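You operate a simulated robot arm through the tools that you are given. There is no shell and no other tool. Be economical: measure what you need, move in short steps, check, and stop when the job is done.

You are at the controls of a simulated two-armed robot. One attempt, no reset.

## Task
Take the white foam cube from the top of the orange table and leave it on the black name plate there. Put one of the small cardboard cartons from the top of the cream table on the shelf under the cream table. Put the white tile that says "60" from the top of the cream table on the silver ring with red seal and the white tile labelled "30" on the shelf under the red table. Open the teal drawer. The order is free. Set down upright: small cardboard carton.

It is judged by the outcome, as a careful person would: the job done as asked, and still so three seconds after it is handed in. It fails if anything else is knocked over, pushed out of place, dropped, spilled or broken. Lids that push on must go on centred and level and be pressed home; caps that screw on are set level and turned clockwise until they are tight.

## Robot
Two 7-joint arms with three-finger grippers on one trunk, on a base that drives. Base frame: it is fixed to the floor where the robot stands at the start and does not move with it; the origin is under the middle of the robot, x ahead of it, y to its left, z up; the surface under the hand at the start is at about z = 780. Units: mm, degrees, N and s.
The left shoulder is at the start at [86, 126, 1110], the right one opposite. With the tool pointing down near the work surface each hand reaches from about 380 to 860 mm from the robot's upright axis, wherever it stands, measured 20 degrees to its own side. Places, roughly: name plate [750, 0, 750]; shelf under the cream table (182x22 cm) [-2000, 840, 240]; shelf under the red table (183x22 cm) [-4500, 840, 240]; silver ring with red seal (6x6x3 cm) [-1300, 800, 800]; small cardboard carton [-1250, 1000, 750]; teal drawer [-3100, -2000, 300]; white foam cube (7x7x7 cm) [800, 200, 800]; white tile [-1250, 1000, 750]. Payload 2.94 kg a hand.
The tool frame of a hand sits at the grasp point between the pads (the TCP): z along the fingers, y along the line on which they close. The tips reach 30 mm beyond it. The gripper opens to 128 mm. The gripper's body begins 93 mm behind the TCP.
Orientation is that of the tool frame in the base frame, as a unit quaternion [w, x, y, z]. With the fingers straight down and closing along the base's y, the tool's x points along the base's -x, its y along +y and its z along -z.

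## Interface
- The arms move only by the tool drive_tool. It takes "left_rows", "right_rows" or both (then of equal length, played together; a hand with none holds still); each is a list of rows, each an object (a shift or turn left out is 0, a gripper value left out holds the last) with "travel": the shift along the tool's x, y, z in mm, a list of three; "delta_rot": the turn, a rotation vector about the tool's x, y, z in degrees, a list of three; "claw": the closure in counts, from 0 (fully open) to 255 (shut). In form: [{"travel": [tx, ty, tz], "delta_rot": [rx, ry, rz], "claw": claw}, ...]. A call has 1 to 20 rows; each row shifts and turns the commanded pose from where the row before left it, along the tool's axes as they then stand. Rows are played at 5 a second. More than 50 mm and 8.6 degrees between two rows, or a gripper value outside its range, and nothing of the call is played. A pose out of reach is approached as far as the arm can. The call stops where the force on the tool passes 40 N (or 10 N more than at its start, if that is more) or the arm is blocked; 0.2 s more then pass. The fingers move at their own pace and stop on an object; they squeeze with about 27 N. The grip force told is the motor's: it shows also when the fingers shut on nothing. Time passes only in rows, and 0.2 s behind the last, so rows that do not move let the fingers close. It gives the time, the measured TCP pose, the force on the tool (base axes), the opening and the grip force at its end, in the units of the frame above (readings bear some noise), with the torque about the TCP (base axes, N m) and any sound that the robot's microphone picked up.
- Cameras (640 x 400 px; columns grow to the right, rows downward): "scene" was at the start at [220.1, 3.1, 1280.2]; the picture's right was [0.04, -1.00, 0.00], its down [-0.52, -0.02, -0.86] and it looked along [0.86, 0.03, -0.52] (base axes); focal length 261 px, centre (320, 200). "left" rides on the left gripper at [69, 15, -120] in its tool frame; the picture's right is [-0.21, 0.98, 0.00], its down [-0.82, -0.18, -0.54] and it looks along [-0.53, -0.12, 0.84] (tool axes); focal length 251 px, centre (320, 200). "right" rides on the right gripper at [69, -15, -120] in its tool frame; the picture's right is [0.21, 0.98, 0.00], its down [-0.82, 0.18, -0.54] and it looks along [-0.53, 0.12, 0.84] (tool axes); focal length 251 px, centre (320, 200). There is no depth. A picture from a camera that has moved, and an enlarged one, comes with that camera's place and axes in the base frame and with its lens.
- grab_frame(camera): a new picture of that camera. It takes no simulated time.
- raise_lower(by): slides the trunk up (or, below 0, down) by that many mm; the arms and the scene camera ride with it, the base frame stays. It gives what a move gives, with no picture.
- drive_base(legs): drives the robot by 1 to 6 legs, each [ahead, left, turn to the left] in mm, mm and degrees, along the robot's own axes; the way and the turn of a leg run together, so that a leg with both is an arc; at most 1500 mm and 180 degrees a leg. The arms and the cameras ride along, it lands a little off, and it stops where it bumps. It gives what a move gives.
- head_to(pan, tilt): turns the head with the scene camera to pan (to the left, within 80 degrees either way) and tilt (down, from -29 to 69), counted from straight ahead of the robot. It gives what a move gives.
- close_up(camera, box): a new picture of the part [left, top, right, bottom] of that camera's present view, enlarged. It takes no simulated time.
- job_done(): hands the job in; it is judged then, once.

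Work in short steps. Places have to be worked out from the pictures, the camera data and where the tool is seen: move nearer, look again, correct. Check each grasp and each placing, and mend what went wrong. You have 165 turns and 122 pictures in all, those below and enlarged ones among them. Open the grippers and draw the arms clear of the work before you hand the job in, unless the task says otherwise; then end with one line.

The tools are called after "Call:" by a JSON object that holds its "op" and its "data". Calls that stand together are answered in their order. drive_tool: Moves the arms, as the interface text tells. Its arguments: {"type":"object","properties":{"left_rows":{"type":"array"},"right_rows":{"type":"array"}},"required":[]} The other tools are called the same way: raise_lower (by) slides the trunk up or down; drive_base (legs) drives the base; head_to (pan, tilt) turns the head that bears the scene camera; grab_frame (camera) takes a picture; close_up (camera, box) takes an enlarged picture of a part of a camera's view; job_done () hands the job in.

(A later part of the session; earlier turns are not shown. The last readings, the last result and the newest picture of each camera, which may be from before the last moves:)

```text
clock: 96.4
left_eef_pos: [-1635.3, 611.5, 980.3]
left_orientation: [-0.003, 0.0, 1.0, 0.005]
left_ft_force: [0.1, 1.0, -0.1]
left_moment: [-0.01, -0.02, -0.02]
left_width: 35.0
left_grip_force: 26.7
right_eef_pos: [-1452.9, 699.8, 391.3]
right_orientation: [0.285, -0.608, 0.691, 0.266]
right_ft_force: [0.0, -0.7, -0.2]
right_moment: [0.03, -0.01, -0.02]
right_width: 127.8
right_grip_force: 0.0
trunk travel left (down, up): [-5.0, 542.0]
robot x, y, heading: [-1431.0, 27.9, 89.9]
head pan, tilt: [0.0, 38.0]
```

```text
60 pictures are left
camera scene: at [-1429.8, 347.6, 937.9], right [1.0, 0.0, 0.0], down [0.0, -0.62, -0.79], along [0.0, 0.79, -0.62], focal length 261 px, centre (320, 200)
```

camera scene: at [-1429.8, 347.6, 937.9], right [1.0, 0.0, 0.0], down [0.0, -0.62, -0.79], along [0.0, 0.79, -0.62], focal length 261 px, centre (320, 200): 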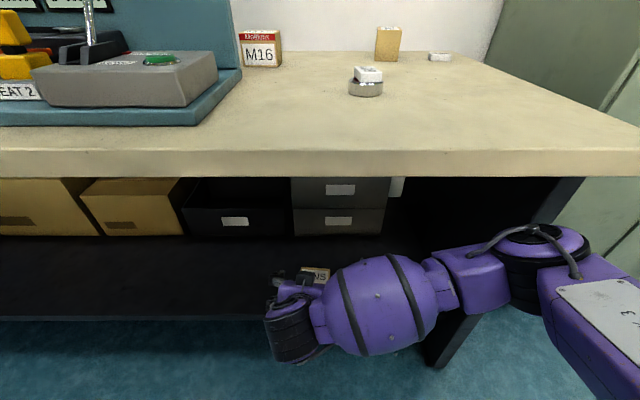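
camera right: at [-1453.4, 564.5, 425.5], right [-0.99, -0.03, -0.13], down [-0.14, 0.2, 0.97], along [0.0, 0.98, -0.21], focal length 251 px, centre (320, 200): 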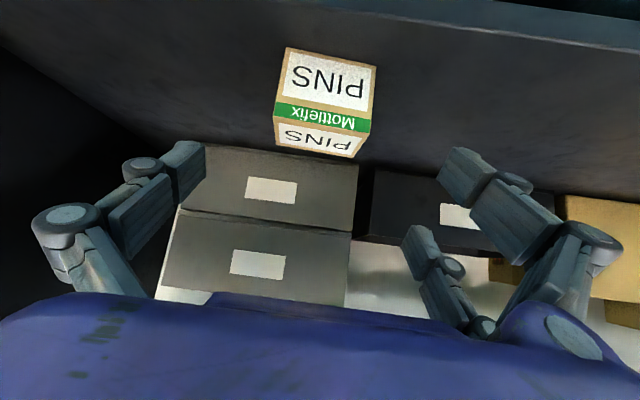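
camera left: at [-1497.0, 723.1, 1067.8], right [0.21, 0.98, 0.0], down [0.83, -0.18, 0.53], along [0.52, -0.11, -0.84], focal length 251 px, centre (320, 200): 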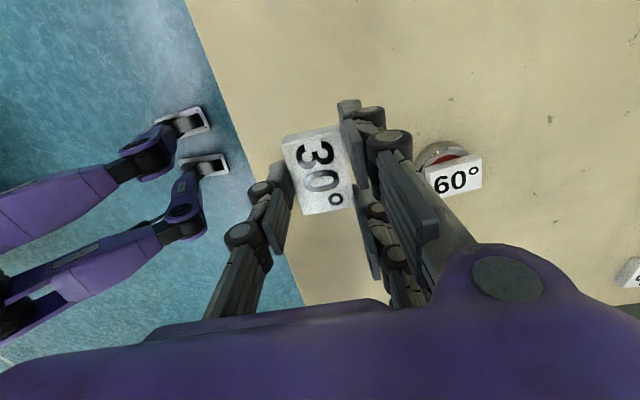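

The PINS carton stands upright on the shelf. I'll back out, raise the trunk and bring both hands to a travel pose.

Call:
{"op": "drive_base", "data": {"legs": [[-150, 0, 0]]}}

Call:
{"op": "raise_lower", "data": {"by": 320}}

Call:
{"op": "drive_tool", "data": {"left_rows": [{"travel": [0, 0, 40]}, {"travel": [0, 0, 40]}, {"travel": [0, 0, 40]}, {"travel": [0, 0, 40]}, {"travel": [0, 0, 40]}, {"travel": [0, 0, 40]}, {}, {}, {}, {}, {}, {}, {}, {}], "right_rows": [{"travel": [-10, 0, -42]}, {"travel": [-10, 0, -42]}, {"travel": [-33, 0, -33]}, {"travel": [-33, 0, -33]}, {"travel": [-33, 0, -33]}, {"travel": [-33, 0, -33]}, {"delta_rot": [0, 7.5, 0]}, {"delta_rot": [0, 7.5, 0]}, {"delta_rot": [0, 7.5, 0]}, {"delta_rot": [0, 7.5, 0]}, {"delta_rot": [0, 7.5, 0]}, {"delta_rot": [0, 7.5, 0]}, {"delta_rot": [0, 0, -7]}, {}]}}

Call:
{"op": "head_to", "data": {"pan": 70, "tilt": 20}}

Call:
{"op": "grab_frame", "data": {"camera": "scene"}}

```text
clock: 97.8
left_eef_pos: [-1634.0, 463.6, 981.3]
left_orientation: [-0.001, 0.001, 1.0, 0.004]
left_ft_force: [-0.1, 0.7, 0.9]
left_moment: [0.02, -0.02, -0.01]
left_width: 34.7
left_grip_force: 26.4
right_eef_pos: [-1452.3, 551.2, 391.1]
right_orientation: [0.284, -0.609, 0.692, 0.266]
right_ft_force: [0.6, 0.1, 0.4]
right_moment: [-0.01, 0.0, 0.01]
right_width: 127.9
right_grip_force: 0.0
trunk travel left (down, up): [-5.0, 542.0]
robot x, y, heading: [-1431.6, -113.8, 89.9]
head pan, tilt: [0.0, 38.0]
```

```text
clock: 100.9
left_eef_pos: [-1634.9, 324.2, 1395.1]
left_orientation: [-0.002, 0.001, 0.992, 0.13]
left_ft_force: [0.3, 0.4, 0.3]
left_moment: [-0.03, 0.04, -0.02]
left_width: 34.8
left_grip_force: 26.5
right_eef_pos: [-1452.3, 551.6, 711.5]
right_orientation: [0.285, -0.608, 0.693, 0.264]
right_ft_force: [0.7, -0.1, 0.2]
right_moment: [0.01, 0.0, 0.01]
right_width: 128.0
right_grip_force: 0.1
trunk travel left (down, up): [-325.0, 222.0]
robot x, y, heading: [-1427.2, -119.8, 89.8]
head pan, tilt: [0.0, 38.0]
```

```text
clock: 103.9
left_eef_pos: [-1635.5, 389.9, 1160.8]
left_orientation: [-0.001, 0.001, 0.992, 0.13]
left_ft_force: [0.0, -0.2, -0.1]
left_moment: [-0.02, -0.03, 0.0]
left_width: 34.8
left_grip_force: 27.3
right_eef_pos: [-1453.2, 503.6, 969.3]
right_orientation: [0.001, 0.708, -0.706, -0.012]
right_ft_force: [0.4, 0.0, -0.1]
right_moment: [-0.01, 0.0, -0.01]
right_width: 128.1
right_grip_force: 0.1
trunk travel left (down, up): [-325.0, 222.0]
robot x, y, heading: [-1429.5, -116.8, 89.8]
head pan, tilt: [0.0, 38.0]
```

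```text
clock: 105.3
left_eef_pos: [-1635.2, 389.7, 1161.7]
left_orientation: [-0.002, 0.001, 0.992, 0.129]
left_ft_force: [0.3, 0.4, -0.3]
left_moment: [-0.01, 0.0, -0.02]
left_width: 34.9
left_grip_force: 27.1
right_eef_pos: [-1453.3, 503.1, 969.1]
right_orientation: [0.002, 0.708, -0.706, -0.012]
right_ft_force: [0.9, -0.2, -0.1]
right_moment: [0.01, 0.0, 0.0]
right_width: 127.9
right_grip_force: 0.0
trunk travel left (down, up): [-325.0, 222.0]
robot x, y, heading: [-1430.7, -119.6, 90.1]
head pan, tilt: [70.0, 20.0]
```

```text
59 pictures are left
camera scene: at [-1517.8, 44.2, 1297.8], right [0.35, 0.94, 0.0], down [0.32, -0.12, -0.94], along [-0.88, 0.33, -0.34], focal length 261 px, centre (320, 200)
```

scene: 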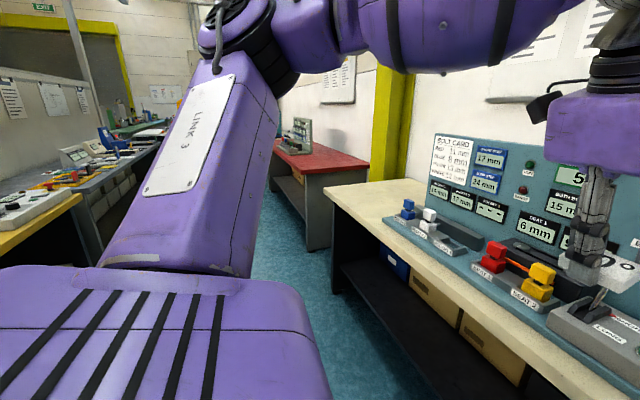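

The left hand got pitched 15° during the raise; I'll level it. The corridor looks clear, so I'll strafe left toward the red table.

Call:
{"op": "drive_tool", "data": {"left_rows": [{"travel": [0, 0, 30], "delta_rot": [7.5, 0, 0]}, {"travel": [0, 0, 30], "delta_rot": [7.5, 0, 0]}, {"travel": [0, 0, 40]}, {"travel": [0, 0, 40]}, {}]}}

Call:
{"op": "drive_base", "data": {"legs": [[0, 1350, 0]]}}

Call:
{"op": "head_to", "data": {"pan": 50, "tilt": 20}}

Call:
{"op": "grab_frame", "data": {"camera": "scene"}}

```text
clock: 106.5
left_eef_pos: [-1636.7, 397.9, 1026.5]
left_orientation: [-0.002, 0.001, 1.0, -0.001]
left_ft_force: [-0.3, -0.6, -0.4]
left_moment: [0.03, 0.04, 0.01]
left_width: 34.9
left_grip_force: 27.5
right_eef_pos: [-1453.7, 502.0, 971.0]
right_orientation: [0.001, 0.708, -0.706, -0.013]
right_ft_force: [0.8, -0.8, -0.5]
right_moment: [0.03, 0.05, 0.0]
right_width: 127.9
right_grip_force: 0.1
trunk travel left (down, up): [-325.0, 222.0]
robot x, y, heading: [-1431.8, -116.2, 89.9]
head pan, tilt: [70.0, 20.0]
```

```text
clock: 118.2
left_eef_pos: [-2923.7, 431.2, 1026.3]
left_orientation: [-0.001, 0.017, 1.0, -0.001]
left_ft_force: [-0.1, 0.4, -0.6]
left_moment: [0.01, 0.01, 0.02]
left_width: 34.9
left_grip_force: 27.1
right_eef_pos: [-2737.5, 528.1, 970.1]
right_orientation: [0.0, -0.697, 0.717, 0.012]
right_ft_force: [0.6, 0.4, -0.5]
right_moment: [-0.03, -0.01, -0.03]
right_width: 128.0
right_grip_force: 0.1
trunk travel left (down, up): [-325.0, 222.0]
robot x, y, heading: [-2736.2, -91.2, 88.3]
head pan, tilt: [70.0, 20.0]
```

```text
clock: 119.0
left_eef_pos: [-2924.4, 432.5, 1027.6]
left_orientation: [-0.002, 0.017, 1.0, 0.0]
left_ft_force: [-0.1, 0.2, -0.1]
left_moment: [-0.01, -0.01, -0.02]
left_width: 35.1
left_grip_force: 26.5
right_eef_pos: [-2738.2, 527.5, 969.6]
right_orientation: [-0.002, -0.696, 0.718, 0.013]
right_ft_force: [0.8, -0.4, 0.0]
right_moment: [0.02, -0.04, 0.0]
right_width: 128.0
right_grip_force: 0.0
trunk travel left (down, up): [-325.0, 222.0]
robot x, y, heading: [-2735.8, -93.5, 87.8]
head pan, tilt: [50.0, 20.0]
```

```text
58 pictures are left
camera scene: at [-2799.7, 99.3, 1297.9], right [0.67, 0.74, 0.0], down [0.25, -0.23, -0.94], along [-0.7, 0.63, -0.34], focal length 261 px, centre (320, 200)
```

scene: 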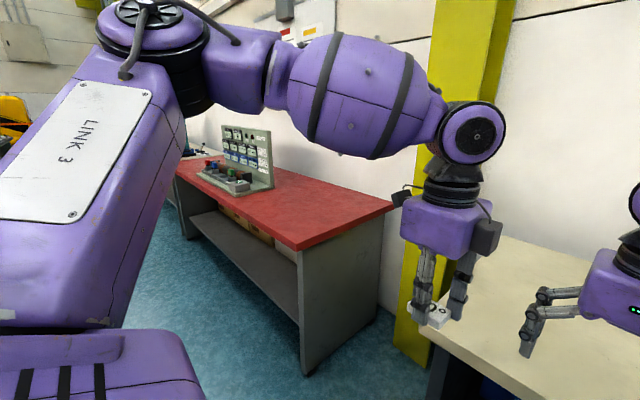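

Red table begins at x≈-3480, front y≈598. I'll continue strafing with a heading correction.

Call:
{"op": "drive_base", "data": {"legs": [[-30, 0, 2], [0, 1350, 0]]}}

Call:
{"op": "head_to", "data": {"pan": 10, "tilt": 30}}

Call:
{"op": "grab_frame", "data": {"camera": "scene"}}

```text
clock: 131.3
left_eef_pos: [-4271.6, 386.9, 1025.9]
left_orientation: [-0.001, -0.005, 1.0, -0.001]
left_ft_force: [0.6, 1.0, -0.1]
left_moment: [0.01, 0.0, 0.02]
left_width: 34.8
left_grip_force: 27.2
right_eef_pos: [-4089.3, 491.6, 969.7]
right_orientation: [0.001, 0.712, -0.702, -0.012]
right_ft_force: [0.5, 0.1, 0.1]
right_moment: [0.03, 0.03, 0.03]
right_width: 127.8
right_grip_force: 0.0
trunk travel left (down, up): [-325.0, 222.0]
robot x, y, heading: [-4062.7, -129.4, 90.3]
head pan, tilt: [50.0, 20.0]
```

```text
clock: 132.4
left_eef_pos: [-4270.8, 388.3, 1026.2]
left_orientation: [-0.002, -0.005, 1.0, -0.001]
left_ft_force: [-0.4, -0.1, 0.9]
left_moment: [-0.01, -0.03, 0.0]
left_width: 34.8
left_grip_force: 26.8
right_eef_pos: [-4088.9, 492.5, 970.6]
right_orientation: [0.002, 0.711, -0.703, -0.012]
right_ft_force: [0.9, 0.0, 0.8]
right_moment: [-0.02, -0.01, 0.01]
right_width: 128.0
right_grip_force: 0.0
trunk travel left (down, up): [-325.0, 222.0]
robot x, y, heading: [-4059.7, -126.8, 90.7]
head pan, tilt: [10.0, 30.0]
```

```text
57 pictures are left
camera scene: at [-4077.6, 91.4, 1281.8], right [0.98, 0.18, 0.0], down [0.09, -0.49, -0.87], along [-0.16, 0.85, -0.5], focal length 261 px, centre (320, 200)
```

scene: 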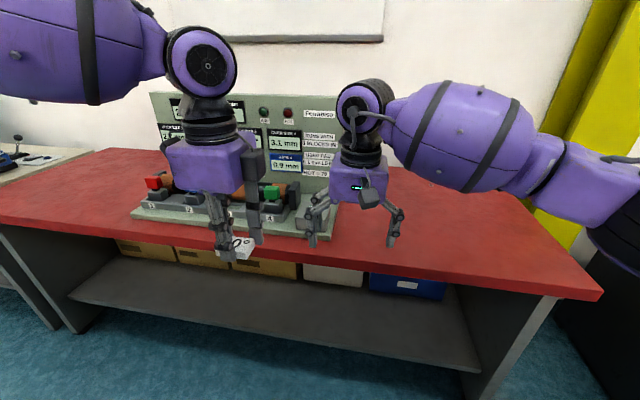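

The red shelf's front strip is empty. I'll lower the trunk, then take the left hand down in front of the table while the right goes up above table level.

Call:
{"op": "raise_lower", "data": {"by": -320}}

Call:
{"op": "drive_tool", "data": {"left_rows": [{"travel": [0, 0, 42]}, {"travel": [0, 0, 42]}, {"travel": [0, 0, 42]}, {"travel": [0, 0, 42]}, {"travel": [0, 0, 42]}, {"travel": [0, 0, 42]}, {"travel": [0, 0, 42]}, {"travel": [0, 0, 42]}, {}], "right_rows": [{"travel": [0, 0, -40]}, {"travel": [0, 0, -40]}, {"travel": [0, 0, -40]}, {"travel": [0, 0, -40]}, {"travel": [0, 0, -40]}, {"travel": [0, 0, -40]}, {"travel": [0, 0, -40]}, {}, {}]}}

Call:
{"op": "head_to", "data": {"pan": 15, "tilt": 38}}

Call:
{"op": "grab_frame", "data": {"camera": "scene"}}

Call:
{"op": "grab_frame", "data": {"camera": "left"}}

```text
clock: 135.5
left_eef_pos: [-4271.6, 387.5, 706.5]
left_orientation: [-0.002, -0.004, 1.0, 0.0]
left_ft_force: [0.3, 0.0, -0.3]
left_moment: [0.04, -0.01, 0.0]
left_width: 34.8
left_grip_force: 26.6
right_eef_pos: [-4090.3, 492.2, 650.9]
right_orientation: [0.001, 0.711, -0.703, -0.013]
right_ft_force: [-0.6, -0.2, -0.3]
right_moment: [0.03, -0.02, 0.03]
right_width: 128.0
right_grip_force: 0.1
trunk travel left (down, up): [-5.0, 542.0]
robot x, y, heading: [-4059.3, -126.1, 90.3]
head pan, tilt: [10.0, 30.0]
```

```text
clock: 137.5
left_eef_pos: [-4269.8, 384.7, 372.3]
left_orientation: [-0.001, -0.004, 1.0, -0.001]
left_ft_force: [0.2, -0.1, -0.3]
left_moment: [0.01, 0.02, -0.01]
left_width: 34.9
left_grip_force: 27.3
right_eef_pos: [-4081.9, 489.0, 929.1]
right_orientation: [0.002, 0.711, -0.703, -0.012]
right_ft_force: [0.4, 0.6, 0.4]
right_moment: [-0.01, -0.02, 0.03]
right_width: 128.3
right_grip_force: 0.2
trunk travel left (down, up): [-5.0, 542.0]
robot x, y, heading: [-4060.3, -128.8, 90.6]
head pan, tilt: [10.0, 30.0]
```

```text
clock: 138.2
left_eef_pos: [-4271.6, 385.4, 372.2]
left_orientation: [-0.002, -0.005, 1.0, -0.001]
left_ft_force: [0.7, -0.4, 0.3]
left_moment: [0.01, -0.01, 0.02]
left_width: 35.0
left_grip_force: 27.0
right_eef_pos: [-4081.9, 488.4, 929.5]
right_orientation: [0.002, 0.712, -0.702, -0.012]
right_ft_force: [0.3, 0.0, -0.4]
right_moment: [-0.03, 0.02, -0.01]
right_width: 127.8
right_grip_force: 0.0
trunk travel left (down, up): [-5.0, 542.0]
robot x, y, heading: [-4059.0, -130.4, 90.6]
head pan, tilt: [15.0, 38.0]
```

```text
56 pictures are left
camera scene: at [-4084.7, 187.1, 937.9], right [0.96, 0.27, 0.0], down [0.16, -0.59, -0.79], along [-0.21, 0.76, -0.62], focal length 261 px, centre (320, 200)
```

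scene: 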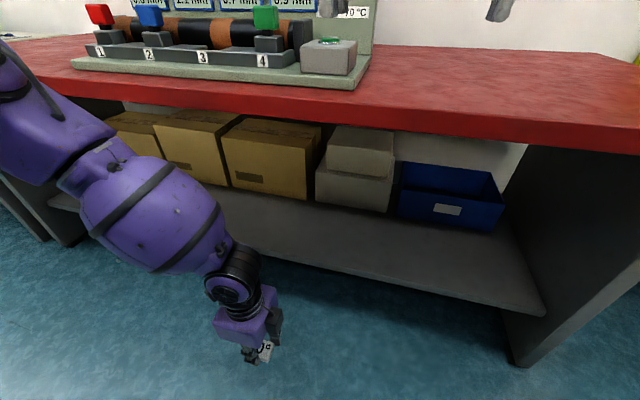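

```text
55 pictures are left
camera left: at [-4339.7, 401.8, 493.0], right [0.21, 0.98, 0.0], down [0.82, -0.17, 0.54], along [0.53, -0.11, -0.84], focal length 251 px, centre (320, 200)
```

left: 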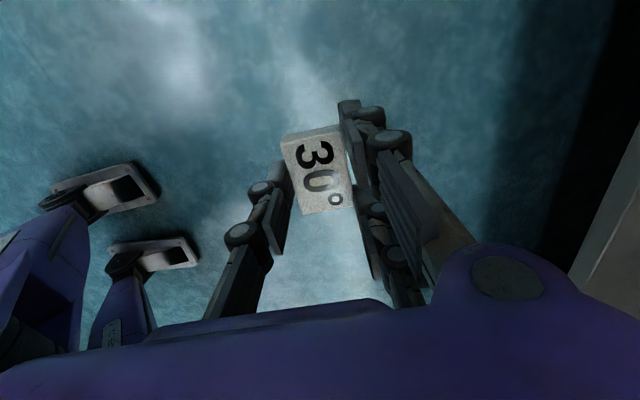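

I'll extend the left hand forward 230 mm (tool +y) and view it.

Call:
{"op": "drive_tool", "data": {"left_rows": [{"travel": [0, 46, 0]}, {"travel": [0, 46, 0]}, {"travel": [0, 46, 0]}, {"travel": [0, 46, 0]}, {"travel": [0, 46, 0]}, {}]}}

Call:
{"op": "grab_frame", "data": {"camera": "scene"}}

```text
clock: 139.6
left_eef_pos: [-4290.7, 554.9, 378.2]
left_orientation: [-0.002, -0.005, 1.0, -0.001]
left_ft_force: [0.8, 1.3, 0.2]
left_moment: [0.0, 0.02, 0.02]
left_width: 34.8
left_grip_force: 26.4
left hand out of reach, approached as far as the arm can: row 4, 5
right_eef_pos: [-4082.2, 488.7, 929.6]
right_orientation: [0.001, 0.711, -0.703, -0.012]
right_ft_force: [0.4, 0.3, 0.1]
right_moment: [0.01, 0.0, 0.02]
right_width: 127.9
right_grip_force: 0.2
trunk travel left (down, up): [-5.0, 542.0]
robot x, y, heading: [-4060.7, -127.1, 90.2]
head pan, tilt: [15.0, 38.0]
```

```text
54 pictures are left
camera scene: at [-4084.7, 186.9, 937.9], right [0.96, 0.27, 0.0], down [0.16, -0.59, -0.79], along [-0.21, 0.76, -0.62], focal length 261 px, centre (320, 200)
```

scene: 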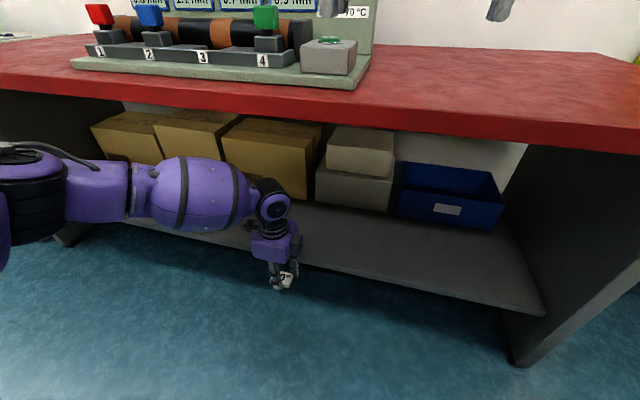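

Vertical reach is limited, and the forearm would come near the table underside if I drove in. A forward pitch of about 20° moves the wrist back and down, so I'll pitch the left hand by 20°.

Call:
{"op": "drive_tool", "data": {"left_rows": [{"delta_rot": [-7, 0, 0]}, {"delta_rot": [-7, 0, 0]}, {"delta_rot": [-6, 0, 0]}, {}]}}

Call:
{"op": "drive_base", "data": {"legs": [[130, 0, 0]]}}

Call:
{"op": "grab_frame", "data": {"camera": "scene"}}

```text
clock: 140.6
left_eef_pos: [-4291.9, 553.3, 381.4]
left_orientation: [-0.003, -0.004, 0.985, 0.174]
left_ft_force: [-1.2, -0.7, -0.7]
left_moment: [0.0, 0.01, -0.01]
left_width: 34.7
left_grip_force: 27.1
right_eef_pos: [-4082.4, 489.0, 928.8]
right_orientation: [0.002, 0.711, -0.703, -0.013]
right_ft_force: [0.6, 0.0, 0.1]
right_moment: [-0.01, 0.0, 0.02]
right_width: 127.8
right_grip_force: 0.1
trunk travel left (down, up): [-5.0, 542.0]
robot x, y, heading: [-4059.5, -124.6, 90.3]
head pan, tilt: [15.0, 38.0]
```

```text
clock: 141.9
left_eef_pos: [-4290.3, 683.3, 380.7]
left_orientation: [-0.003, -0.003, 0.985, 0.173]
left_ft_force: [0.8, 0.2, -0.5]
left_moment: [-0.03, -0.01, -0.01]
left_width: 34.9
left_grip_force: 27.4
right_eef_pos: [-4080.5, 616.1, 928.6]
right_orientation: [0.001, 0.711, -0.704, -0.012]
right_ft_force: [0.2, 0.3, 0.0]
right_moment: [-0.05, 0.0, 0.01]
right_width: 127.9
right_grip_force: 0.1
trunk travel left (down, up): [-5.0, 542.0]
robot x, y, heading: [-4062.5, 0.8, 90.1]
head pan, tilt: [15.0, 38.0]
```

```text
53 pictures are left
camera scene: at [-4084.4, 315.4, 937.7], right [0.96, 0.26, 0.0], down [0.16, -0.59, -0.79], along [-0.21, 0.76, -0.62], focal length 261 px, centre (320, 200)
```

scene: 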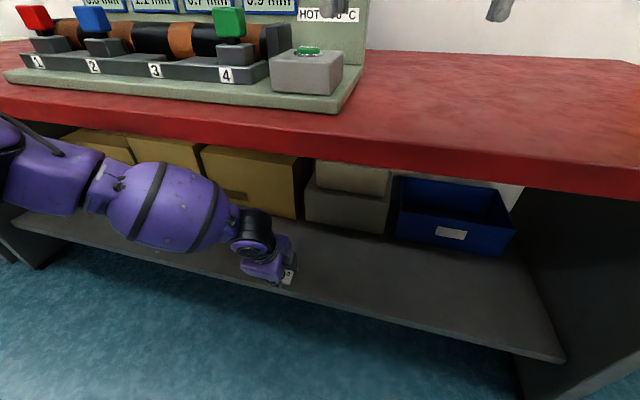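

I'll extend the hand 95 mm forward and 40 mm down.

Call:
{"op": "drive_tool", "data": {"left_rows": [{"travel": [0, 19, 17.5]}, {"travel": [0, 19, 17.5]}, {"travel": [0, 19, 17.5]}, {"travel": [0, 19, 17.5]}, {}]}}

Call:
{"op": "grab_frame", "data": {"camera": "scene"}}

Call:
{"op": "grab_frame", "data": {"camera": "left"}}

```text
clock: 143.1
left_eef_pos: [-4290.4, 739.3, 358.8]
left_orientation: [-0.002, -0.003, 0.985, 0.172]
left_ft_force: [-1.3, -0.4, -1.1]
left_moment: [-0.01, 0.01, -0.02]
left_width: 34.7
left_grip_force: 27.1
left hand out of reach, approached as far as the arm can: row 3, 4
right_eef_pos: [-4080.5, 617.6, 929.6]
right_orientation: [0.001, 0.71, -0.704, -0.012]
right_ft_force: [0.7, -0.3, -0.6]
right_moment: [-0.01, 0.0, 0.0]
right_width: 128.1
right_grip_force: 0.1
trunk travel left (down, up): [-5.0, 542.0]
robot x, y, heading: [-4059.0, -2.3, 89.7]
head pan, tilt: [15.0, 38.0]
```

```text
52 pictures are left
camera scene: at [-4084.4, 314.8, 937.9], right [0.96, 0.26, 0.0], down [0.16, -0.59, -0.79], along [-0.21, 0.76, -0.62], focal length 261 px, centre (320, 200)
```

scene: 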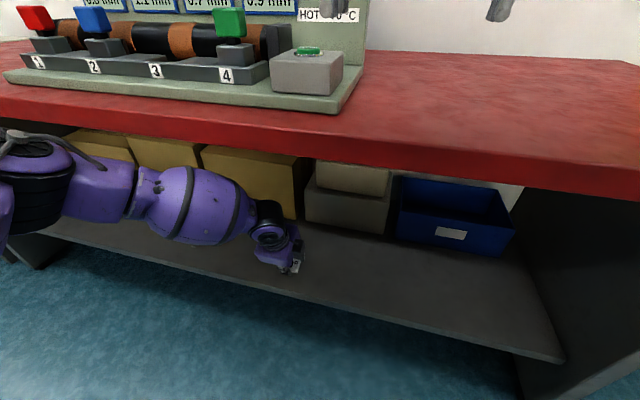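

```text
51 pictures are left
camera left: at [-4358.4, 714.1, 476.3], right [0.21, 0.92, 0.33], down [0.83, -0.35, 0.44], along [0.52, 0.18, -0.83], focal length 251 px, centre (320, 200)
```

left: 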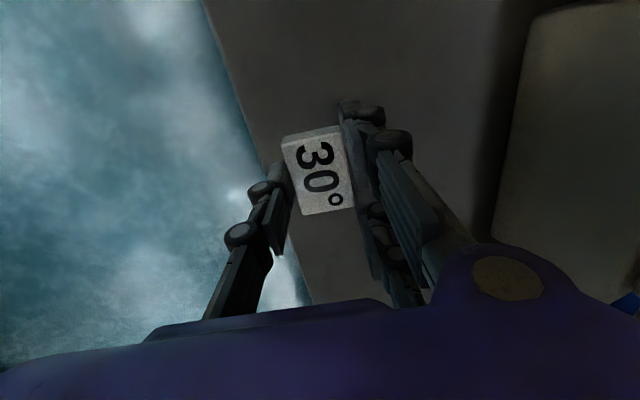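

The shelf front edge is at y≈720. I'll drive the base 40 mm forward, then lower the hand.

Call:
{"op": "drive_base", "data": {"legs": [[40, 0, 0]]}}

Call:
{"op": "drive_tool", "data": {"left_rows": [{"travel": [0, -5, 14]}, {"travel": [0, -5, 14]}, {"travel": [0, -5, 14]}, {}]}}

Call:
{"op": "grab_frame", "data": {"camera": "left"}}

Call:
{"op": "grab_frame", "data": {"camera": "scene"}}

```text
clock: 144.0
left_eef_pos: [-4291.3, 779.1, 357.1]
left_orientation: [-0.002, -0.003, 0.985, 0.173]
left_ft_force: [-0.5, 0.1, 0.6]
left_moment: [-0.04, -0.04, 0.02]
left_width: 34.9
left_grip_force: 27.0
right_eef_pos: [-4081.6, 657.2, 928.1]
right_orientation: [0.002, 0.711, -0.703, -0.012]
right_ft_force: [0.5, -0.1, 0.0]
right_moment: [-0.05, 0.02, -0.01]
right_width: 128.1
right_grip_force: 0.0
trunk travel left (down, up): [-5.0, 542.0]
robot x, y, heading: [-4059.7, 39.9, 90.3]
head pan, tilt: [15.0, 38.0]
```

```text
clock: 145.0
left_eef_pos: [-4290.2, 777.6, 349.5]
left_orientation: [-0.003, -0.003, 0.985, 0.172]
left_ft_force: [-0.1, -0.1, -0.7]
left_moment: [0.02, -0.03, -0.01]
left_width: 34.7
left_grip_force: 26.9
left hand out of reach, approached as far as the arm can: row 1, 2, 3
right_eef_pos: [-4080.6, 656.3, 929.0]
right_orientation: [0.001, 0.71, -0.704, -0.012]
right_ft_force: [0.6, -0.7, -0.3]
right_moment: [0.04, -0.04, -0.01]
right_width: 128.1
right_grip_force: 0.1
trunk travel left (down, up): [-5.0, 542.0]
robot x, y, heading: [-4063.5, 38.8, 90.2]
head pan, tilt: [15.0, 38.0]
```

```text
50 pictures are left
camera left: at [-4358.9, 753.2, 468.5], right [0.21, 0.92, 0.33], down [0.83, -0.35, 0.44], along [0.52, 0.18, -0.83], focal length 251 px, centre (320, 200)
```

left: 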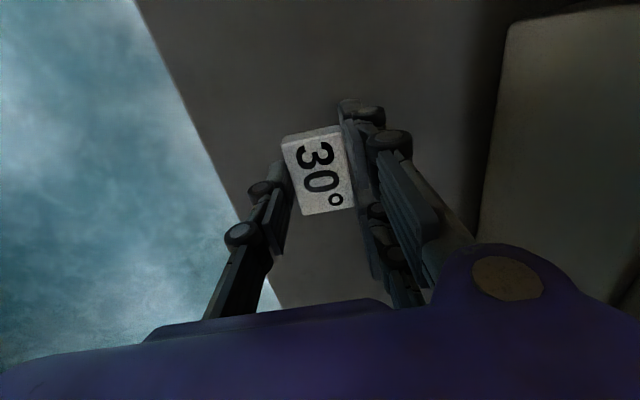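

```text
49 pictures are left
camera scene: at [-4084.6, 354.6, 937.9], right [0.96, 0.26, 0.0], down [0.16, -0.59, -0.79], along [-0.21, 0.76, -0.62], focal length 261 px, centre (320, 200)
```

scene: 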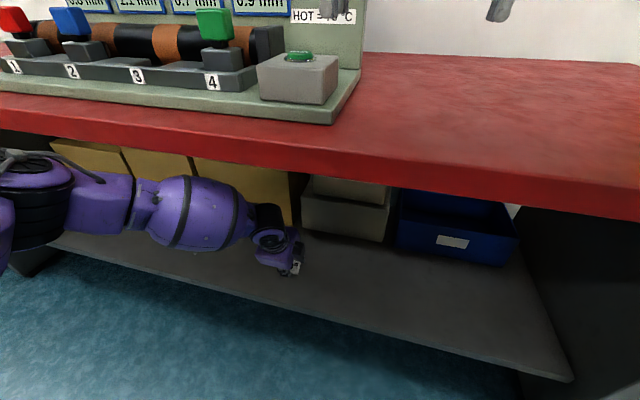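

The wrist is at a joint limit because of the 90° yaw; tile yaw on the shelf is free, so I'll rotate the hand back about its own axis by 48° and then try lowering.

Call:
{"op": "drive_tool", "data": {"left_rows": [{"delta_rot": [0, 0, -8]}, {"delta_rot": [0, 0, -8]}, {"delta_rot": [0, 0, -8]}, {"delta_rot": [0, 0, -8]}, {"delta_rot": [0, 0, -8]}, {"delta_rot": [0, 0, -8]}, {"travel": [0, 0, 15]}, {"travel": [0, 0, 15]}, {}]}}

Call:
{"op": "grab_frame", "data": {"camera": "scene"}}

```text
clock: 147.0
left_eef_pos: [-4292.8, 777.5, 346.5]
left_orientation: [0.068, -0.403, 0.898, 0.16]
left_ft_force: [-0.2, -0.5, -0.6]
left_moment: [0.0, 0.01, -0.03]
left_width: 35.1
left_grip_force: 27.2
left hand out of reach, approached as far as the arm can: row 7, 8
right_eef_pos: [-4081.0, 655.8, 928.0]
right_orientation: [0.0, 0.71, -0.704, -0.012]
right_ft_force: [-0.4, 0.2, 0.2]
right_moment: [-0.01, 0.01, -0.02]
right_width: 127.6
right_grip_force: 0.1
trunk travel left (down, up): [-5.0, 542.0]
robot x, y, heading: [-4062.8, 41.2, 90.3]
head pan, tilt: [15.0, 38.0]
```

```text
48 pictures are left
camera scene: at [-4084.6, 354.6, 937.9], right [0.96, 0.26, 0.0], down [0.16, -0.59, -0.79], along [-0.21, 0.76, -0.62], focal length 261 px, centre (320, 200)
```

scene: 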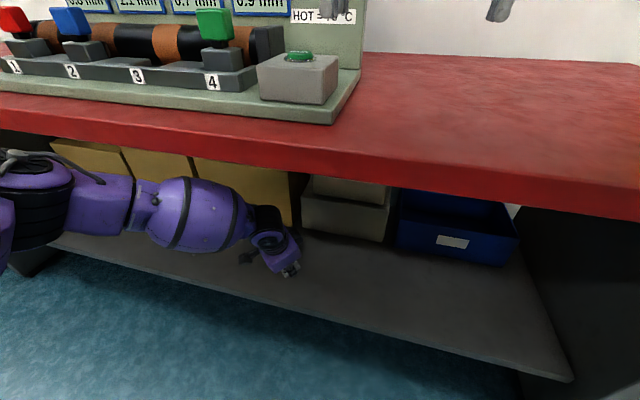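

It's a reach limit, not yaw. The shelf edge is at 720, so I can place nearer the front (tile centre y≈755). I'll rotate back, retract 33 mm and lower 50 mm.

Call:
{"op": "drive_tool", "data": {"left_rows": [{"delta_rot": [0, 0, 8]}, {"delta_rot": [0, 0, 8]}, {"delta_rot": [0, 0, 8]}, {"delta_rot": [0, 0, 8]}, {"delta_rot": [0, 0, 8]}, {"delta_rot": [0, 0, 8]}, {"travel": [0, -24, 18]}, {"travel": [0, -20, 18]}, {}]}}

Call:
{"op": "grab_frame", "data": {"camera": "left"}}

```text
clock: 149.0
left_eef_pos: [-4303.7, 742.4, 304.5]
left_orientation: [-0.001, -0.003, 0.985, 0.172]
left_ft_force: [0.6, 0.1, -0.4]
left_moment: [-0.01, 0.02, 0.0]
left_width: 35.1
left_grip_force: 26.7
left hand out of reach, approached as far as the arm can: row 7, 8
right_eef_pos: [-4080.0, 656.2, 928.3]
right_orientation: [0.001, 0.71, -0.704, -0.012]
right_ft_force: [-0.5, -0.5, -0.5]
right_moment: [0.0, 0.0, 0.01]
right_width: 127.9
right_grip_force: 0.0
trunk travel left (down, up): [-5.0, 542.0]
robot x, y, heading: [-4063.0, 44.0, 90.1]
head pan, tilt: [15.0, 38.0]
```

```text
47 pictures are left
camera left: at [-4371.2, 717.5, 423.1], right [0.21, 0.92, 0.33], down [0.82, -0.35, 0.44], along [0.53, 0.18, -0.83], focal length 251 px, centre (320, 200)
```

left: 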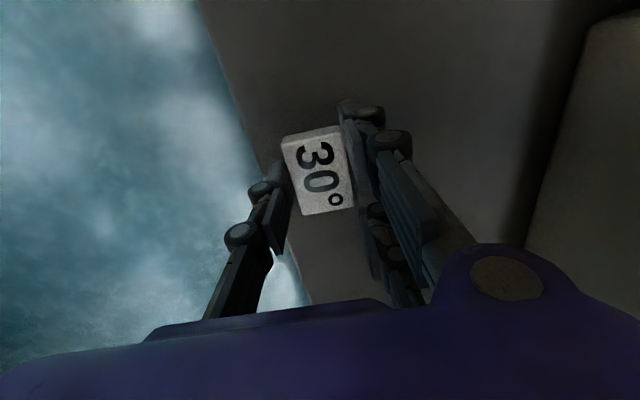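

I'll shift the hand toward the shoulder line (+x 80) to gain reach, then lower a little.

Call:
{"op": "drive_tool", "data": {"left_rows": [{"travel": [-40, 0, 0]}, {"travel": [-40, 0, 0]}, {"travel": [0, 12, 4]}, {"travel": [0, -2, 9]}, {}]}}

```text
clock: 150.2
left_eef_pos: [-4288.7, 732.4, 312.9]
left_orientation: [-0.002, -0.003, 0.985, 0.172]
left_ft_force: [0.0, -0.3, 0.4]
left_moment: [0.01, -0.02, 0.0]
left_width: 34.7
left_grip_force: 27.1
left hand out of reach, approached as far as the arm can: row 1, 2, 3, 4
right_eef_pos: [-4079.8, 655.8, 927.6]
right_orientation: [0.001, 0.71, -0.704, -0.012]
right_ft_force: [-0.4, -0.1, 0.2]
right_moment: [0.0, 0.01, 0.04]
right_width: 128.0
right_grip_force: 0.2
trunk travel left (down, up): [-5.0, 542.0]
robot x, y, heading: [-4064.4, 40.0, 90.1]
head pan, tilt: [15.0, 38.0]
```

Moving toward +x is the blocked direction, so a wrist joint limits here. I'll try yawing 24° back to natural, and shift left while lowering.

Call:
{"op": "drive_tool", "data": {"left_rows": [{"delta_rot": [0, 0, -8]}, {"delta_rot": [0, 0, -8]}, {"delta_rot": [0, 0, -8]}, {"travel": [0, 5, 14]}, {}]}}

```text
clock: 151.4
left_eef_pos: [-4296.0, 736.1, 306.4]
left_orientation: [0.035, -0.207, 0.963, 0.169]
left_ft_force: [-0.1, 0.6, -0.4]
left_moment: [0.03, -0.01, 0.0]
left_width: 34.6
left_grip_force: 26.4
left hand out of reach, approached as far as the arm can: row 4
right_eef_pos: [-4080.7, 656.3, 928.8]
right_orientation: [0.001, 0.71, -0.704, -0.013]
right_ft_force: [-0.7, 0.1, 0.2]
right_moment: [-0.01, -0.01, 0.03]
right_width: 128.2
right_grip_force: 0.2
trunk travel left (down, up): [-5.0, 542.0]
robot x, y, heading: [-4062.4, 41.1, 90.3]
head pan, tilt: [15.0, 38.0]
```

Call:
{"op": "drive_tool", "data": {"left_rows": [{"delta_rot": [0, 0, 8]}, {"delta_rot": [0, 0, 8]}, {"delta_rot": [0, 0, 8]}, {"travel": [40, 0, 0]}, {"travel": [40, 0, 0]}, {"travel": [0, 8, 12]}, {}]}}

Call:
{"op": "grab_frame", "data": {"camera": "scene"}}

```text
clock: 153.0
left_eef_pos: [-4372.7, 746.2, 296.6]
left_orientation: [-0.002, -0.003, 0.985, 0.173]
left_ft_force: [0.1, -0.5, 0.4]
left_moment: [-0.02, -0.01, 0.02]
left_width: 34.7
left_grip_force: 26.9
right_eef_pos: [-4080.9, 654.6, 929.0]
right_orientation: [0.001, 0.711, -0.703, -0.012]
right_ft_force: [-0.1, 0.6, -0.2]
right_moment: [-0.01, 0.0, 0.04]
right_width: 128.3
right_grip_force: 0.1
trunk travel left (down, up): [-5.0, 542.0]
robot x, y, heading: [-4060.9, 39.8, 90.0]
head pan, tilt: [15.0, 38.0]
```

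```text
46 pictures are left
camera scene: at [-4084.5, 354.5, 937.9], right [0.96, 0.26, 0.0], down [0.16, -0.59, -0.79], along [-0.21, 0.76, -0.62], focal length 261 px, centre (320, 200)
```

scene: 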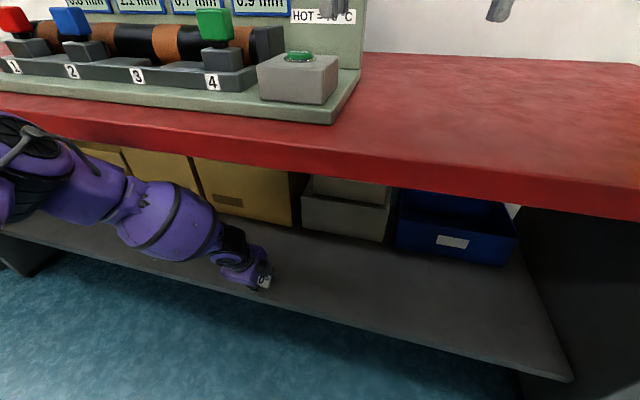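

Reachable now. I'll move forward 14 mm and creep down.

Call:
{"op": "drive_tool", "data": {"left_rows": [{"travel": [0, 13, 5]}, {"travel": [0, -1.4, 3.8]}, {"travel": [0, -1.4, 3.8]}, {}]}}

Call:
{"op": "grab_frame", "data": {"camera": "left"}}

```text
clock: 154.0
left_eef_pos: [-4371.8, 760.0, 288.0]
left_orientation: [-0.003, -0.003, 0.985, 0.174]
left_ft_force: [0.4, -0.6, -0.1]
left_moment: [0.01, 0.01, 0.0]
left_width: 34.8
left_grip_force: 27.0
right_eef_pos: [-4080.9, 656.2, 927.8]
right_orientation: [0.001, 0.71, -0.704, -0.012]
right_ft_force: [-0.2, -0.5, -0.6]
right_moment: [0.01, -0.01, -0.01]
right_width: 127.6
right_grip_force: 0.1
trunk travel left (down, up): [-5.0, 542.0]
robot x, y, heading: [-4061.2, 38.9, 90.0]
head pan, tilt: [15.0, 38.0]
```

```text
45 pictures are left
camera left: at [-4440.9, 736.1, 407.7], right [0.21, 0.92, 0.33], down [0.83, -0.35, 0.44], along [0.52, 0.18, -0.83], focal length 251 px, centre (320, 200)
```

left: 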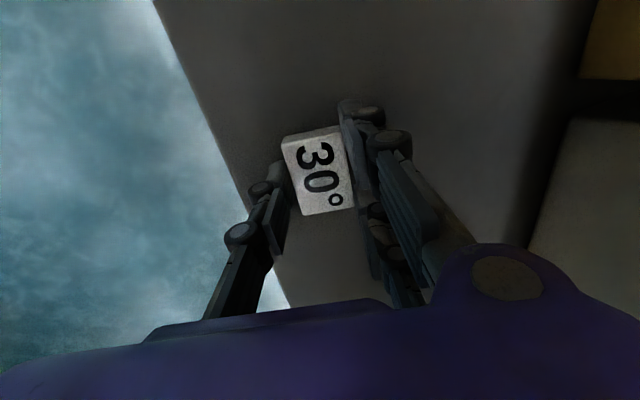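

Call:
{"op": "drive_tool", "data": {"left_rows": [{"travel": [0, -0.9, 2.4]}, {"travel": [0, -0.9, 2.4]}, {"travel": [0, -0.9, 2.4]}, {}]}}

```text
clock: 154.8
left_eef_pos: [-4374.0, 759.4, 285.5]
left_orientation: [-0.002, -0.005, 0.984, 0.176]
left_ft_force: [0.8, -14.7, 26.5]
left_moment: [-0.94, -0.06, 0.02]
left_width: 35.1
left_grip_force: 27.1
right_eef_pos: [-4081.7, 653.8, 930.9]
right_orientation: [0.002, 0.711, -0.703, -0.015]
right_ft_force: [0.1, 0.7, 0.3]
right_moment: [-0.01, 0.0, -0.04]
right_width: 128.0
right_grip_force: 0.0
trunk travel left (down, up): [-5.0, 542.0]
robot x, y, heading: [-4057.5, 43.5, 90.4]
head pan, tilt: [15.0, 38.0]
stopped in row 3 (left hand): the force on the tool passed its limit at 44 N (the readings are from after the stop); the commanded pose is now the measured one
```

Contact with the shelf. I'll ease off 2 mm and open slowly so the tile settles flat.

Call:
{"op": "drive_tool", "data": {"left_rows": [{"travel": [0, 0.7, -1.9]}, {"claw": 175}, {"claw": 165}, {"claw": 150}, {"claw": 130}, {}, {"travel": [0, 0, -15]}, {"travel": [0, 0, -30]}, {}]}}

Call:
{"op": "grab_frame", "data": {"camera": "left"}}

```text
clock: 156.8
left_eef_pos: [-4376.7, 744.8, 327.0]
left_orientation: [-0.002, -0.004, 0.985, 0.175]
left_ft_force: [-0.5, 0.6, -0.9]
left_moment: [-0.02, -0.02, 0.0]
left_width: 62.6
left_grip_force: 0.0
right_eef_pos: [-4081.1, 655.8, 928.1]
right_orientation: [0.002, 0.711, -0.703, -0.011]
right_ft_force: [-0.1, 0.1, -0.7]
right_moment: [0.02, -0.03, 0.0]
right_width: 127.7
right_grip_force: 0.0
trunk travel left (down, up): [-5.0, 542.0]
robot x, y, heading: [-4062.0, 38.0, 90.3]
head pan, tilt: [15.0, 38.0]
```

```text
44 pictures are left
camera left: at [-4443.6, 719.7, 445.7], right [0.21, 0.92, 0.33], down [0.83, -0.35, 0.44], along [0.52, 0.18, -0.83], focal length 251 px, centre (320, 200)
```

left: 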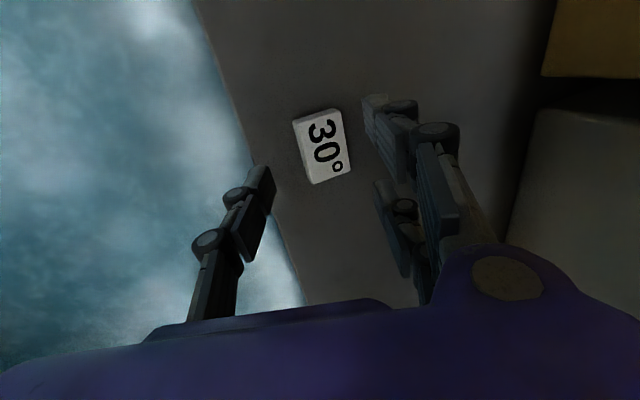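

The tile lies flat on the shelf. I'll withdraw, raise the trunk, and turn toward the drawer side.

Call:
{"op": "drive_tool", "data": {"left_rows": [{"travel": [0, 0, -35], "claw": 0}, {"travel": [0, 0, -20]}, {}]}}

Call:
{"op": "drive_base", "data": {"legs": [[-160, 0, 0]]}}

Call:
{"op": "raise_lower", "data": {"by": 320}}

Call:
{"op": "head_to", "data": {"pan": -70, "tilt": 20}}

Call:
{"op": "grab_frame", "data": {"camera": "scene"}}

```text
clock: 157.6
left_eef_pos: [-4373.7, 716.7, 366.0]
left_orientation: [-0.004, -0.001, 0.987, 0.159]
left_ft_force: [0.8, 0.2, 0.3]
left_moment: [-0.01, -0.01, -0.03]
left_width: 128.0
left_grip_force: 0.0
right_eef_pos: [-4080.9, 659.9, 923.6]
right_orientation: [0.003, 0.71, -0.704, -0.011]
right_ft_force: [-0.7, -0.1, -0.6]
right_moment: [-0.02, 0.0, -0.02]
right_width: 128.1
right_grip_force: 0.1
trunk travel left (down, up): [-5.0, 542.0]
robot x, y, heading: [-4060.7, 40.1, 90.5]
head pan, tilt: [15.0, 38.0]
```

```text
clock: 158.2
left_eef_pos: [-4373.8, 713.6, 370.7]
left_orientation: [-0.005, -0.002, 0.987, 0.163]
left_ft_force: [-0.7, 0.5, 1.0]
left_moment: [0.01, 0.0, 0.03]
left_width: 128.1
left_grip_force: 0.1
right_eef_pos: [-4080.3, 653.6, 928.6]
right_orientation: [0.001, 0.71, -0.704, -0.012]
right_ft_force: [-0.5, -0.6, -0.5]
right_moment: [-0.01, -0.01, 0.02]
right_width: 128.1
right_grip_force: 0.1
trunk travel left (down, up): [-5.0, 542.0]
robot x, y, heading: [-4061.4, 35.6, 90.2]
head pan, tilt: [15.0, 38.0]
stopped in leg 1: the robot was blocked; the commanded pose is now the measured one
```

```text
clock: 159.6
left_eef_pos: [-4404.7, 626.0, 419.9]
left_orientation: [-0.026, -0.013, 0.996, 0.082]
left_ft_force: [-0.4, -2.1, 1.6]
left_moment: [0.25, 0.12, -0.04]
left_width: 128.2
left_grip_force: 0.0
right_eef_pos: [-4079.4, 647.2, 1047.2]
right_orientation: [-0.001, 0.711, -0.703, -0.018]
right_ft_force: [0.8, 0.5, 0.2]
right_moment: [-0.03, 0.12, 0.01]
right_width: 128.1
right_grip_force: 0.1
trunk travel left (down, up): [-115.0, 432.0]
robot x, y, heading: [-4059.8, 33.9, 90.1]
head pan, tilt: [15.0, 38.0]
stopped: the arm was blocked; the commanded pose is now the measured one
```

```text
clock: 161.2
left_eef_pos: [-4407.7, 625.8, 413.0]
left_orientation: [-0.024, -0.014, 0.996, 0.08]
left_ft_force: [-0.4, 0.2, 0.0]
left_moment: [0.01, 0.02, -0.01]
left_width: 128.4
left_grip_force: 0.1
right_eef_pos: [-4082.4, 648.9, 1042.1]
right_orientation: [-0.001, 0.712, -0.702, -0.015]
right_ft_force: [-0.6, -0.4, -0.2]
right_moment: [-0.01, 0.0, 0.03]
right_width: 128.0
right_grip_force: 0.0
trunk travel left (down, up): [-115.0, 432.0]
robot x, y, heading: [-4060.7, 32.7, 90.6]
head pan, tilt: [-70.0, 20.0]
```

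```text
43 pictures are left
camera scene: at [-3974.8, 269.3, 1069.9], right [0.35, -0.94, 0.0], down [-0.32, -0.12, -0.94], along [0.88, 0.33, -0.34], focal length 261 px, centre (320, 200)
```

scene: 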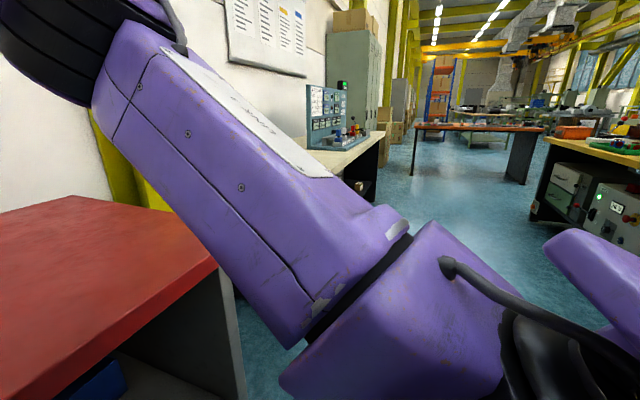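

The base was blocked and the trunk then stopped early, probably the left arm against the table. I'll look before doing anything else.

Call:
{"op": "head_to", "data": {"pan": 35, "tilt": 38}}

Call:
{"op": "grab_frame", "data": {"camera": "scene"}}

Call:
{"op": "grab_frame", "data": {"camera": "left"}}

```text
clock: 163.0
left_eef_pos: [-4406.7, 625.9, 413.3]
left_orientation: [-0.025, -0.013, 0.996, 0.081]
left_ft_force: [-0.3, -0.3, 0.5]
left_moment: [0.06, 0.0, -0.04]
left_width: 127.9
left_grip_force: 0.1
right_eef_pos: [-4082.2, 650.4, 1042.1]
right_orientation: [-0.002, 0.712, -0.702, -0.014]
right_ft_force: [0.2, 0.2, 0.2]
right_moment: [0.03, -0.01, -0.03]
right_width: 128.2
right_grip_force: 0.1
trunk travel left (down, up): [-115.0, 432.0]
robot x, y, heading: [-4060.0, 39.1, 90.3]
head pan, tilt: [35.0, 38.0]
```

```text
42 pictures are left
camera scene: at [-4015.5, 315.9, 1060.0], right [0.86, -0.51, 0.0], down [-0.22, -0.38, -0.9], along [0.46, 0.77, -0.44], focal length 261 px, centre (320, 200)
```

scene: 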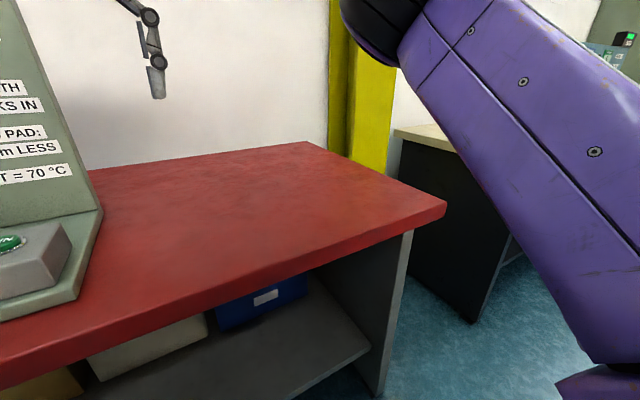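

```text
41 pictures are left
camera left: at [-4470.1, 621.4, 537.4], right [0.19, 0.97, 0.15], down [0.85, -0.24, 0.47], along [0.49, 0.03, -0.87], focal length 251 px, centre (320, 200)
```

left: 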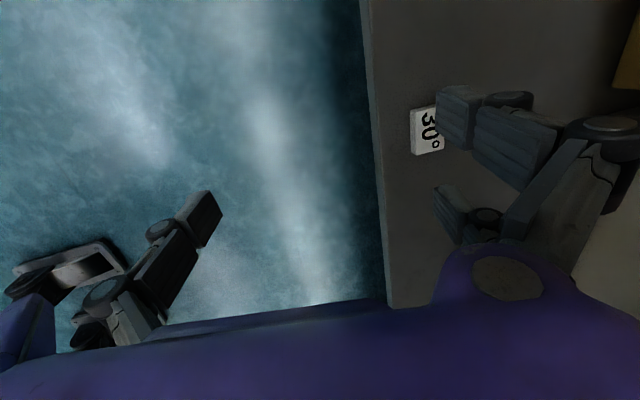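

Call:
{"op": "head_to", "data": {"pan": 35, "tilt": 38}}

Call:
{"op": "grab_frame", "data": {"camera": "scene"}}

```text
clock: 163.6
left_eef_pos: [-4407.4, 625.4, 412.8]
left_orientation: [-0.025, -0.014, 0.996, 0.079]
left_ft_force: [0.1, -0.8, 0.7]
left_moment: [0.02, -0.02, -0.01]
left_width: 128.1
left_grip_force: 0.1
right_eef_pos: [-4082.3, 649.8, 1043.4]
right_orientation: [-0.001, 0.712, -0.702, -0.015]
right_ft_force: [-0.3, 0.6, -0.4]
right_moment: [0.02, -0.02, -0.02]
right_width: 128.3
right_grip_force: 0.0
trunk travel left (down, up): [-115.0, 432.0]
robot x, y, heading: [-4060.4, 38.0, 90.4]
head pan, tilt: [35.0, 38.0]
```

```text
40 pictures are left
camera scene: at [-4015.5, 315.9, 1060.0], right [0.86, -0.51, 0.0], down [-0.22, -0.38, -0.9], along [0.46, 0.77, -0.44], focal length 261 px, centre (320, 200)
```

scene: 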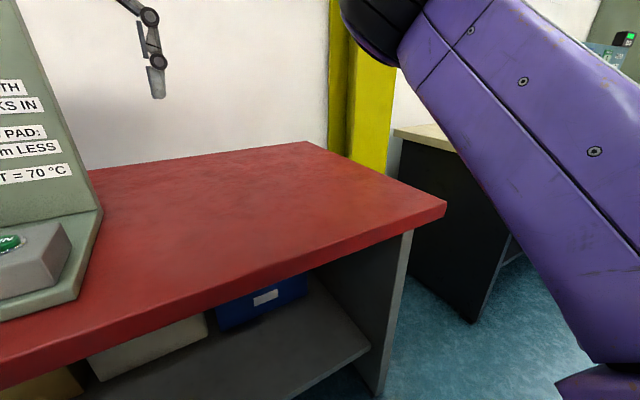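

The head seems physically blocked (right arm beside it). I'll move the right hand right and down over the empty red table area, then turn the head to inspect the left arm.

Call:
{"op": "drive_tool", "data": {"right_rows": [{"travel": [0, -40, 0]}, {"travel": [0, -40, 10]}, {"travel": [0, -40, 20]}, {}]}}

Call:
{"op": "head_to", "data": {"pan": 30, "tilt": 45}}

Call:
{"op": "grab_frame", "data": {"camera": "scene"}}

```text
clock: 164.6
left_eef_pos: [-4407.1, 625.0, 413.9]
left_orientation: [-0.024, -0.013, 0.996, 0.079]
left_ft_force: [-0.3, 0.4, -0.2]
left_moment: [0.0, 0.01, 0.02]
left_width: 128.1
left_grip_force: 0.1
right_eef_pos: [-3962.2, 650.3, 1010.6]
right_orientation: [-0.002, 0.712, -0.702, -0.014]
right_ft_force: [0.4, 0.3, -0.4]
right_moment: [-0.02, 0.02, -0.02]
right_width: 128.1
right_grip_force: 0.0
trunk travel left (down, up): [-115.0, 432.0]
robot x, y, heading: [-4062.7, 39.0, 90.3]
head pan, tilt: [35.0, 38.0]
```

```text
clock: 165.3
left_eef_pos: [-4407.6, 625.1, 412.6]
left_orientation: [-0.025, -0.013, 0.996, 0.08]
left_ft_force: [0.3, -0.3, -0.3]
left_moment: [0.0, 0.0, -0.02]
left_width: 128.2
left_grip_force: 0.1
right_eef_pos: [-3962.8, 649.9, 1011.2]
right_orientation: [-0.001, 0.711, -0.703, -0.015]
right_ft_force: [-0.1, 0.5, 1.7]
right_moment: [-0.01, -0.02, 0.0]
right_width: 127.8
right_grip_force: 0.1
trunk travel left (down, up): [-115.0, 432.0]
robot x, y, heading: [-4063.9, 41.1, 90.0]
head pan, tilt: [30.0, 45.0]
```

```text
39 pictures are left
camera scene: at [-4020.4, 318.0, 1056.8], right [0.89, -0.46, 0.0], down [-0.22, -0.42, -0.88], along [0.4, 0.78, -0.47], focal length 261 px, centre (320, 200)
```

scene: 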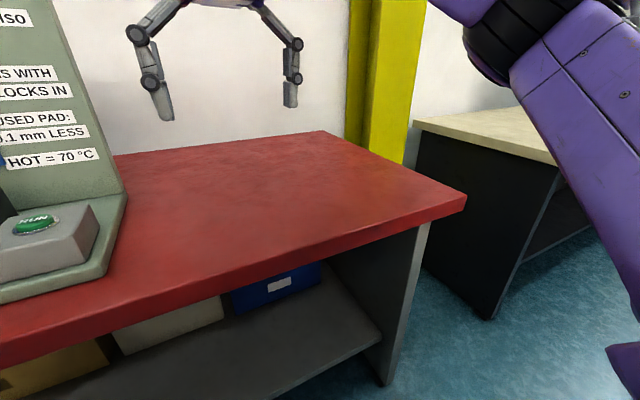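

I'll test whether the base is free now with a short reverse.

Call:
{"op": "drive_base", "data": {"legs": [[-60, 0, 0]]}}

Call:
{"op": "grab_frame", "data": {"camera": "left"}}

```text
clock: 166.3
left_eef_pos: [-4406.7, 563.5, 413.3]
left_orientation: [-0.025, -0.013, 0.996, 0.08]
left_ft_force: [-0.2, -0.8, -0.1]
left_moment: [0.02, 0.01, 0.0]
left_width: 127.9
left_grip_force: 0.2
right_eef_pos: [-3962.9, 587.3, 1012.0]
right_orientation: [0.0, 0.711, -0.703, -0.015]
right_ft_force: [0.8, -0.4, 1.0]
right_moment: [0.05, 0.01, -0.01]
right_width: 128.0
right_grip_force: 0.1
trunk travel left (down, up): [-115.0, 432.0]
robot x, y, heading: [-4059.5, -26.8, 90.6]
head pan, tilt: [30.0, 45.0]
```

```text
38 pictures are left
camera left: at [-4469.2, 559.7, 537.6], right [0.19, 0.97, 0.15], down [0.85, -0.24, 0.47], along [0.49, 0.03, -0.87], focal length 251 px, centre (320, 200)
```

left: 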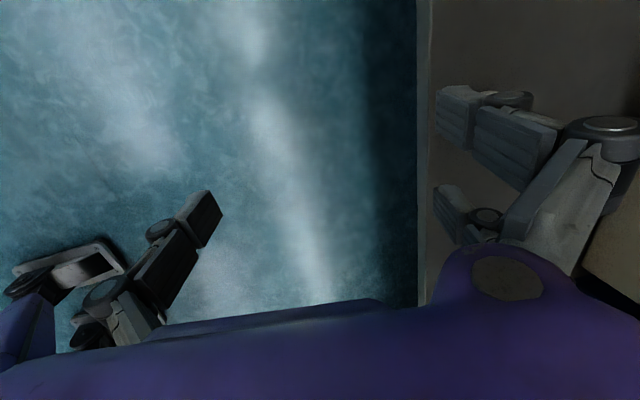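

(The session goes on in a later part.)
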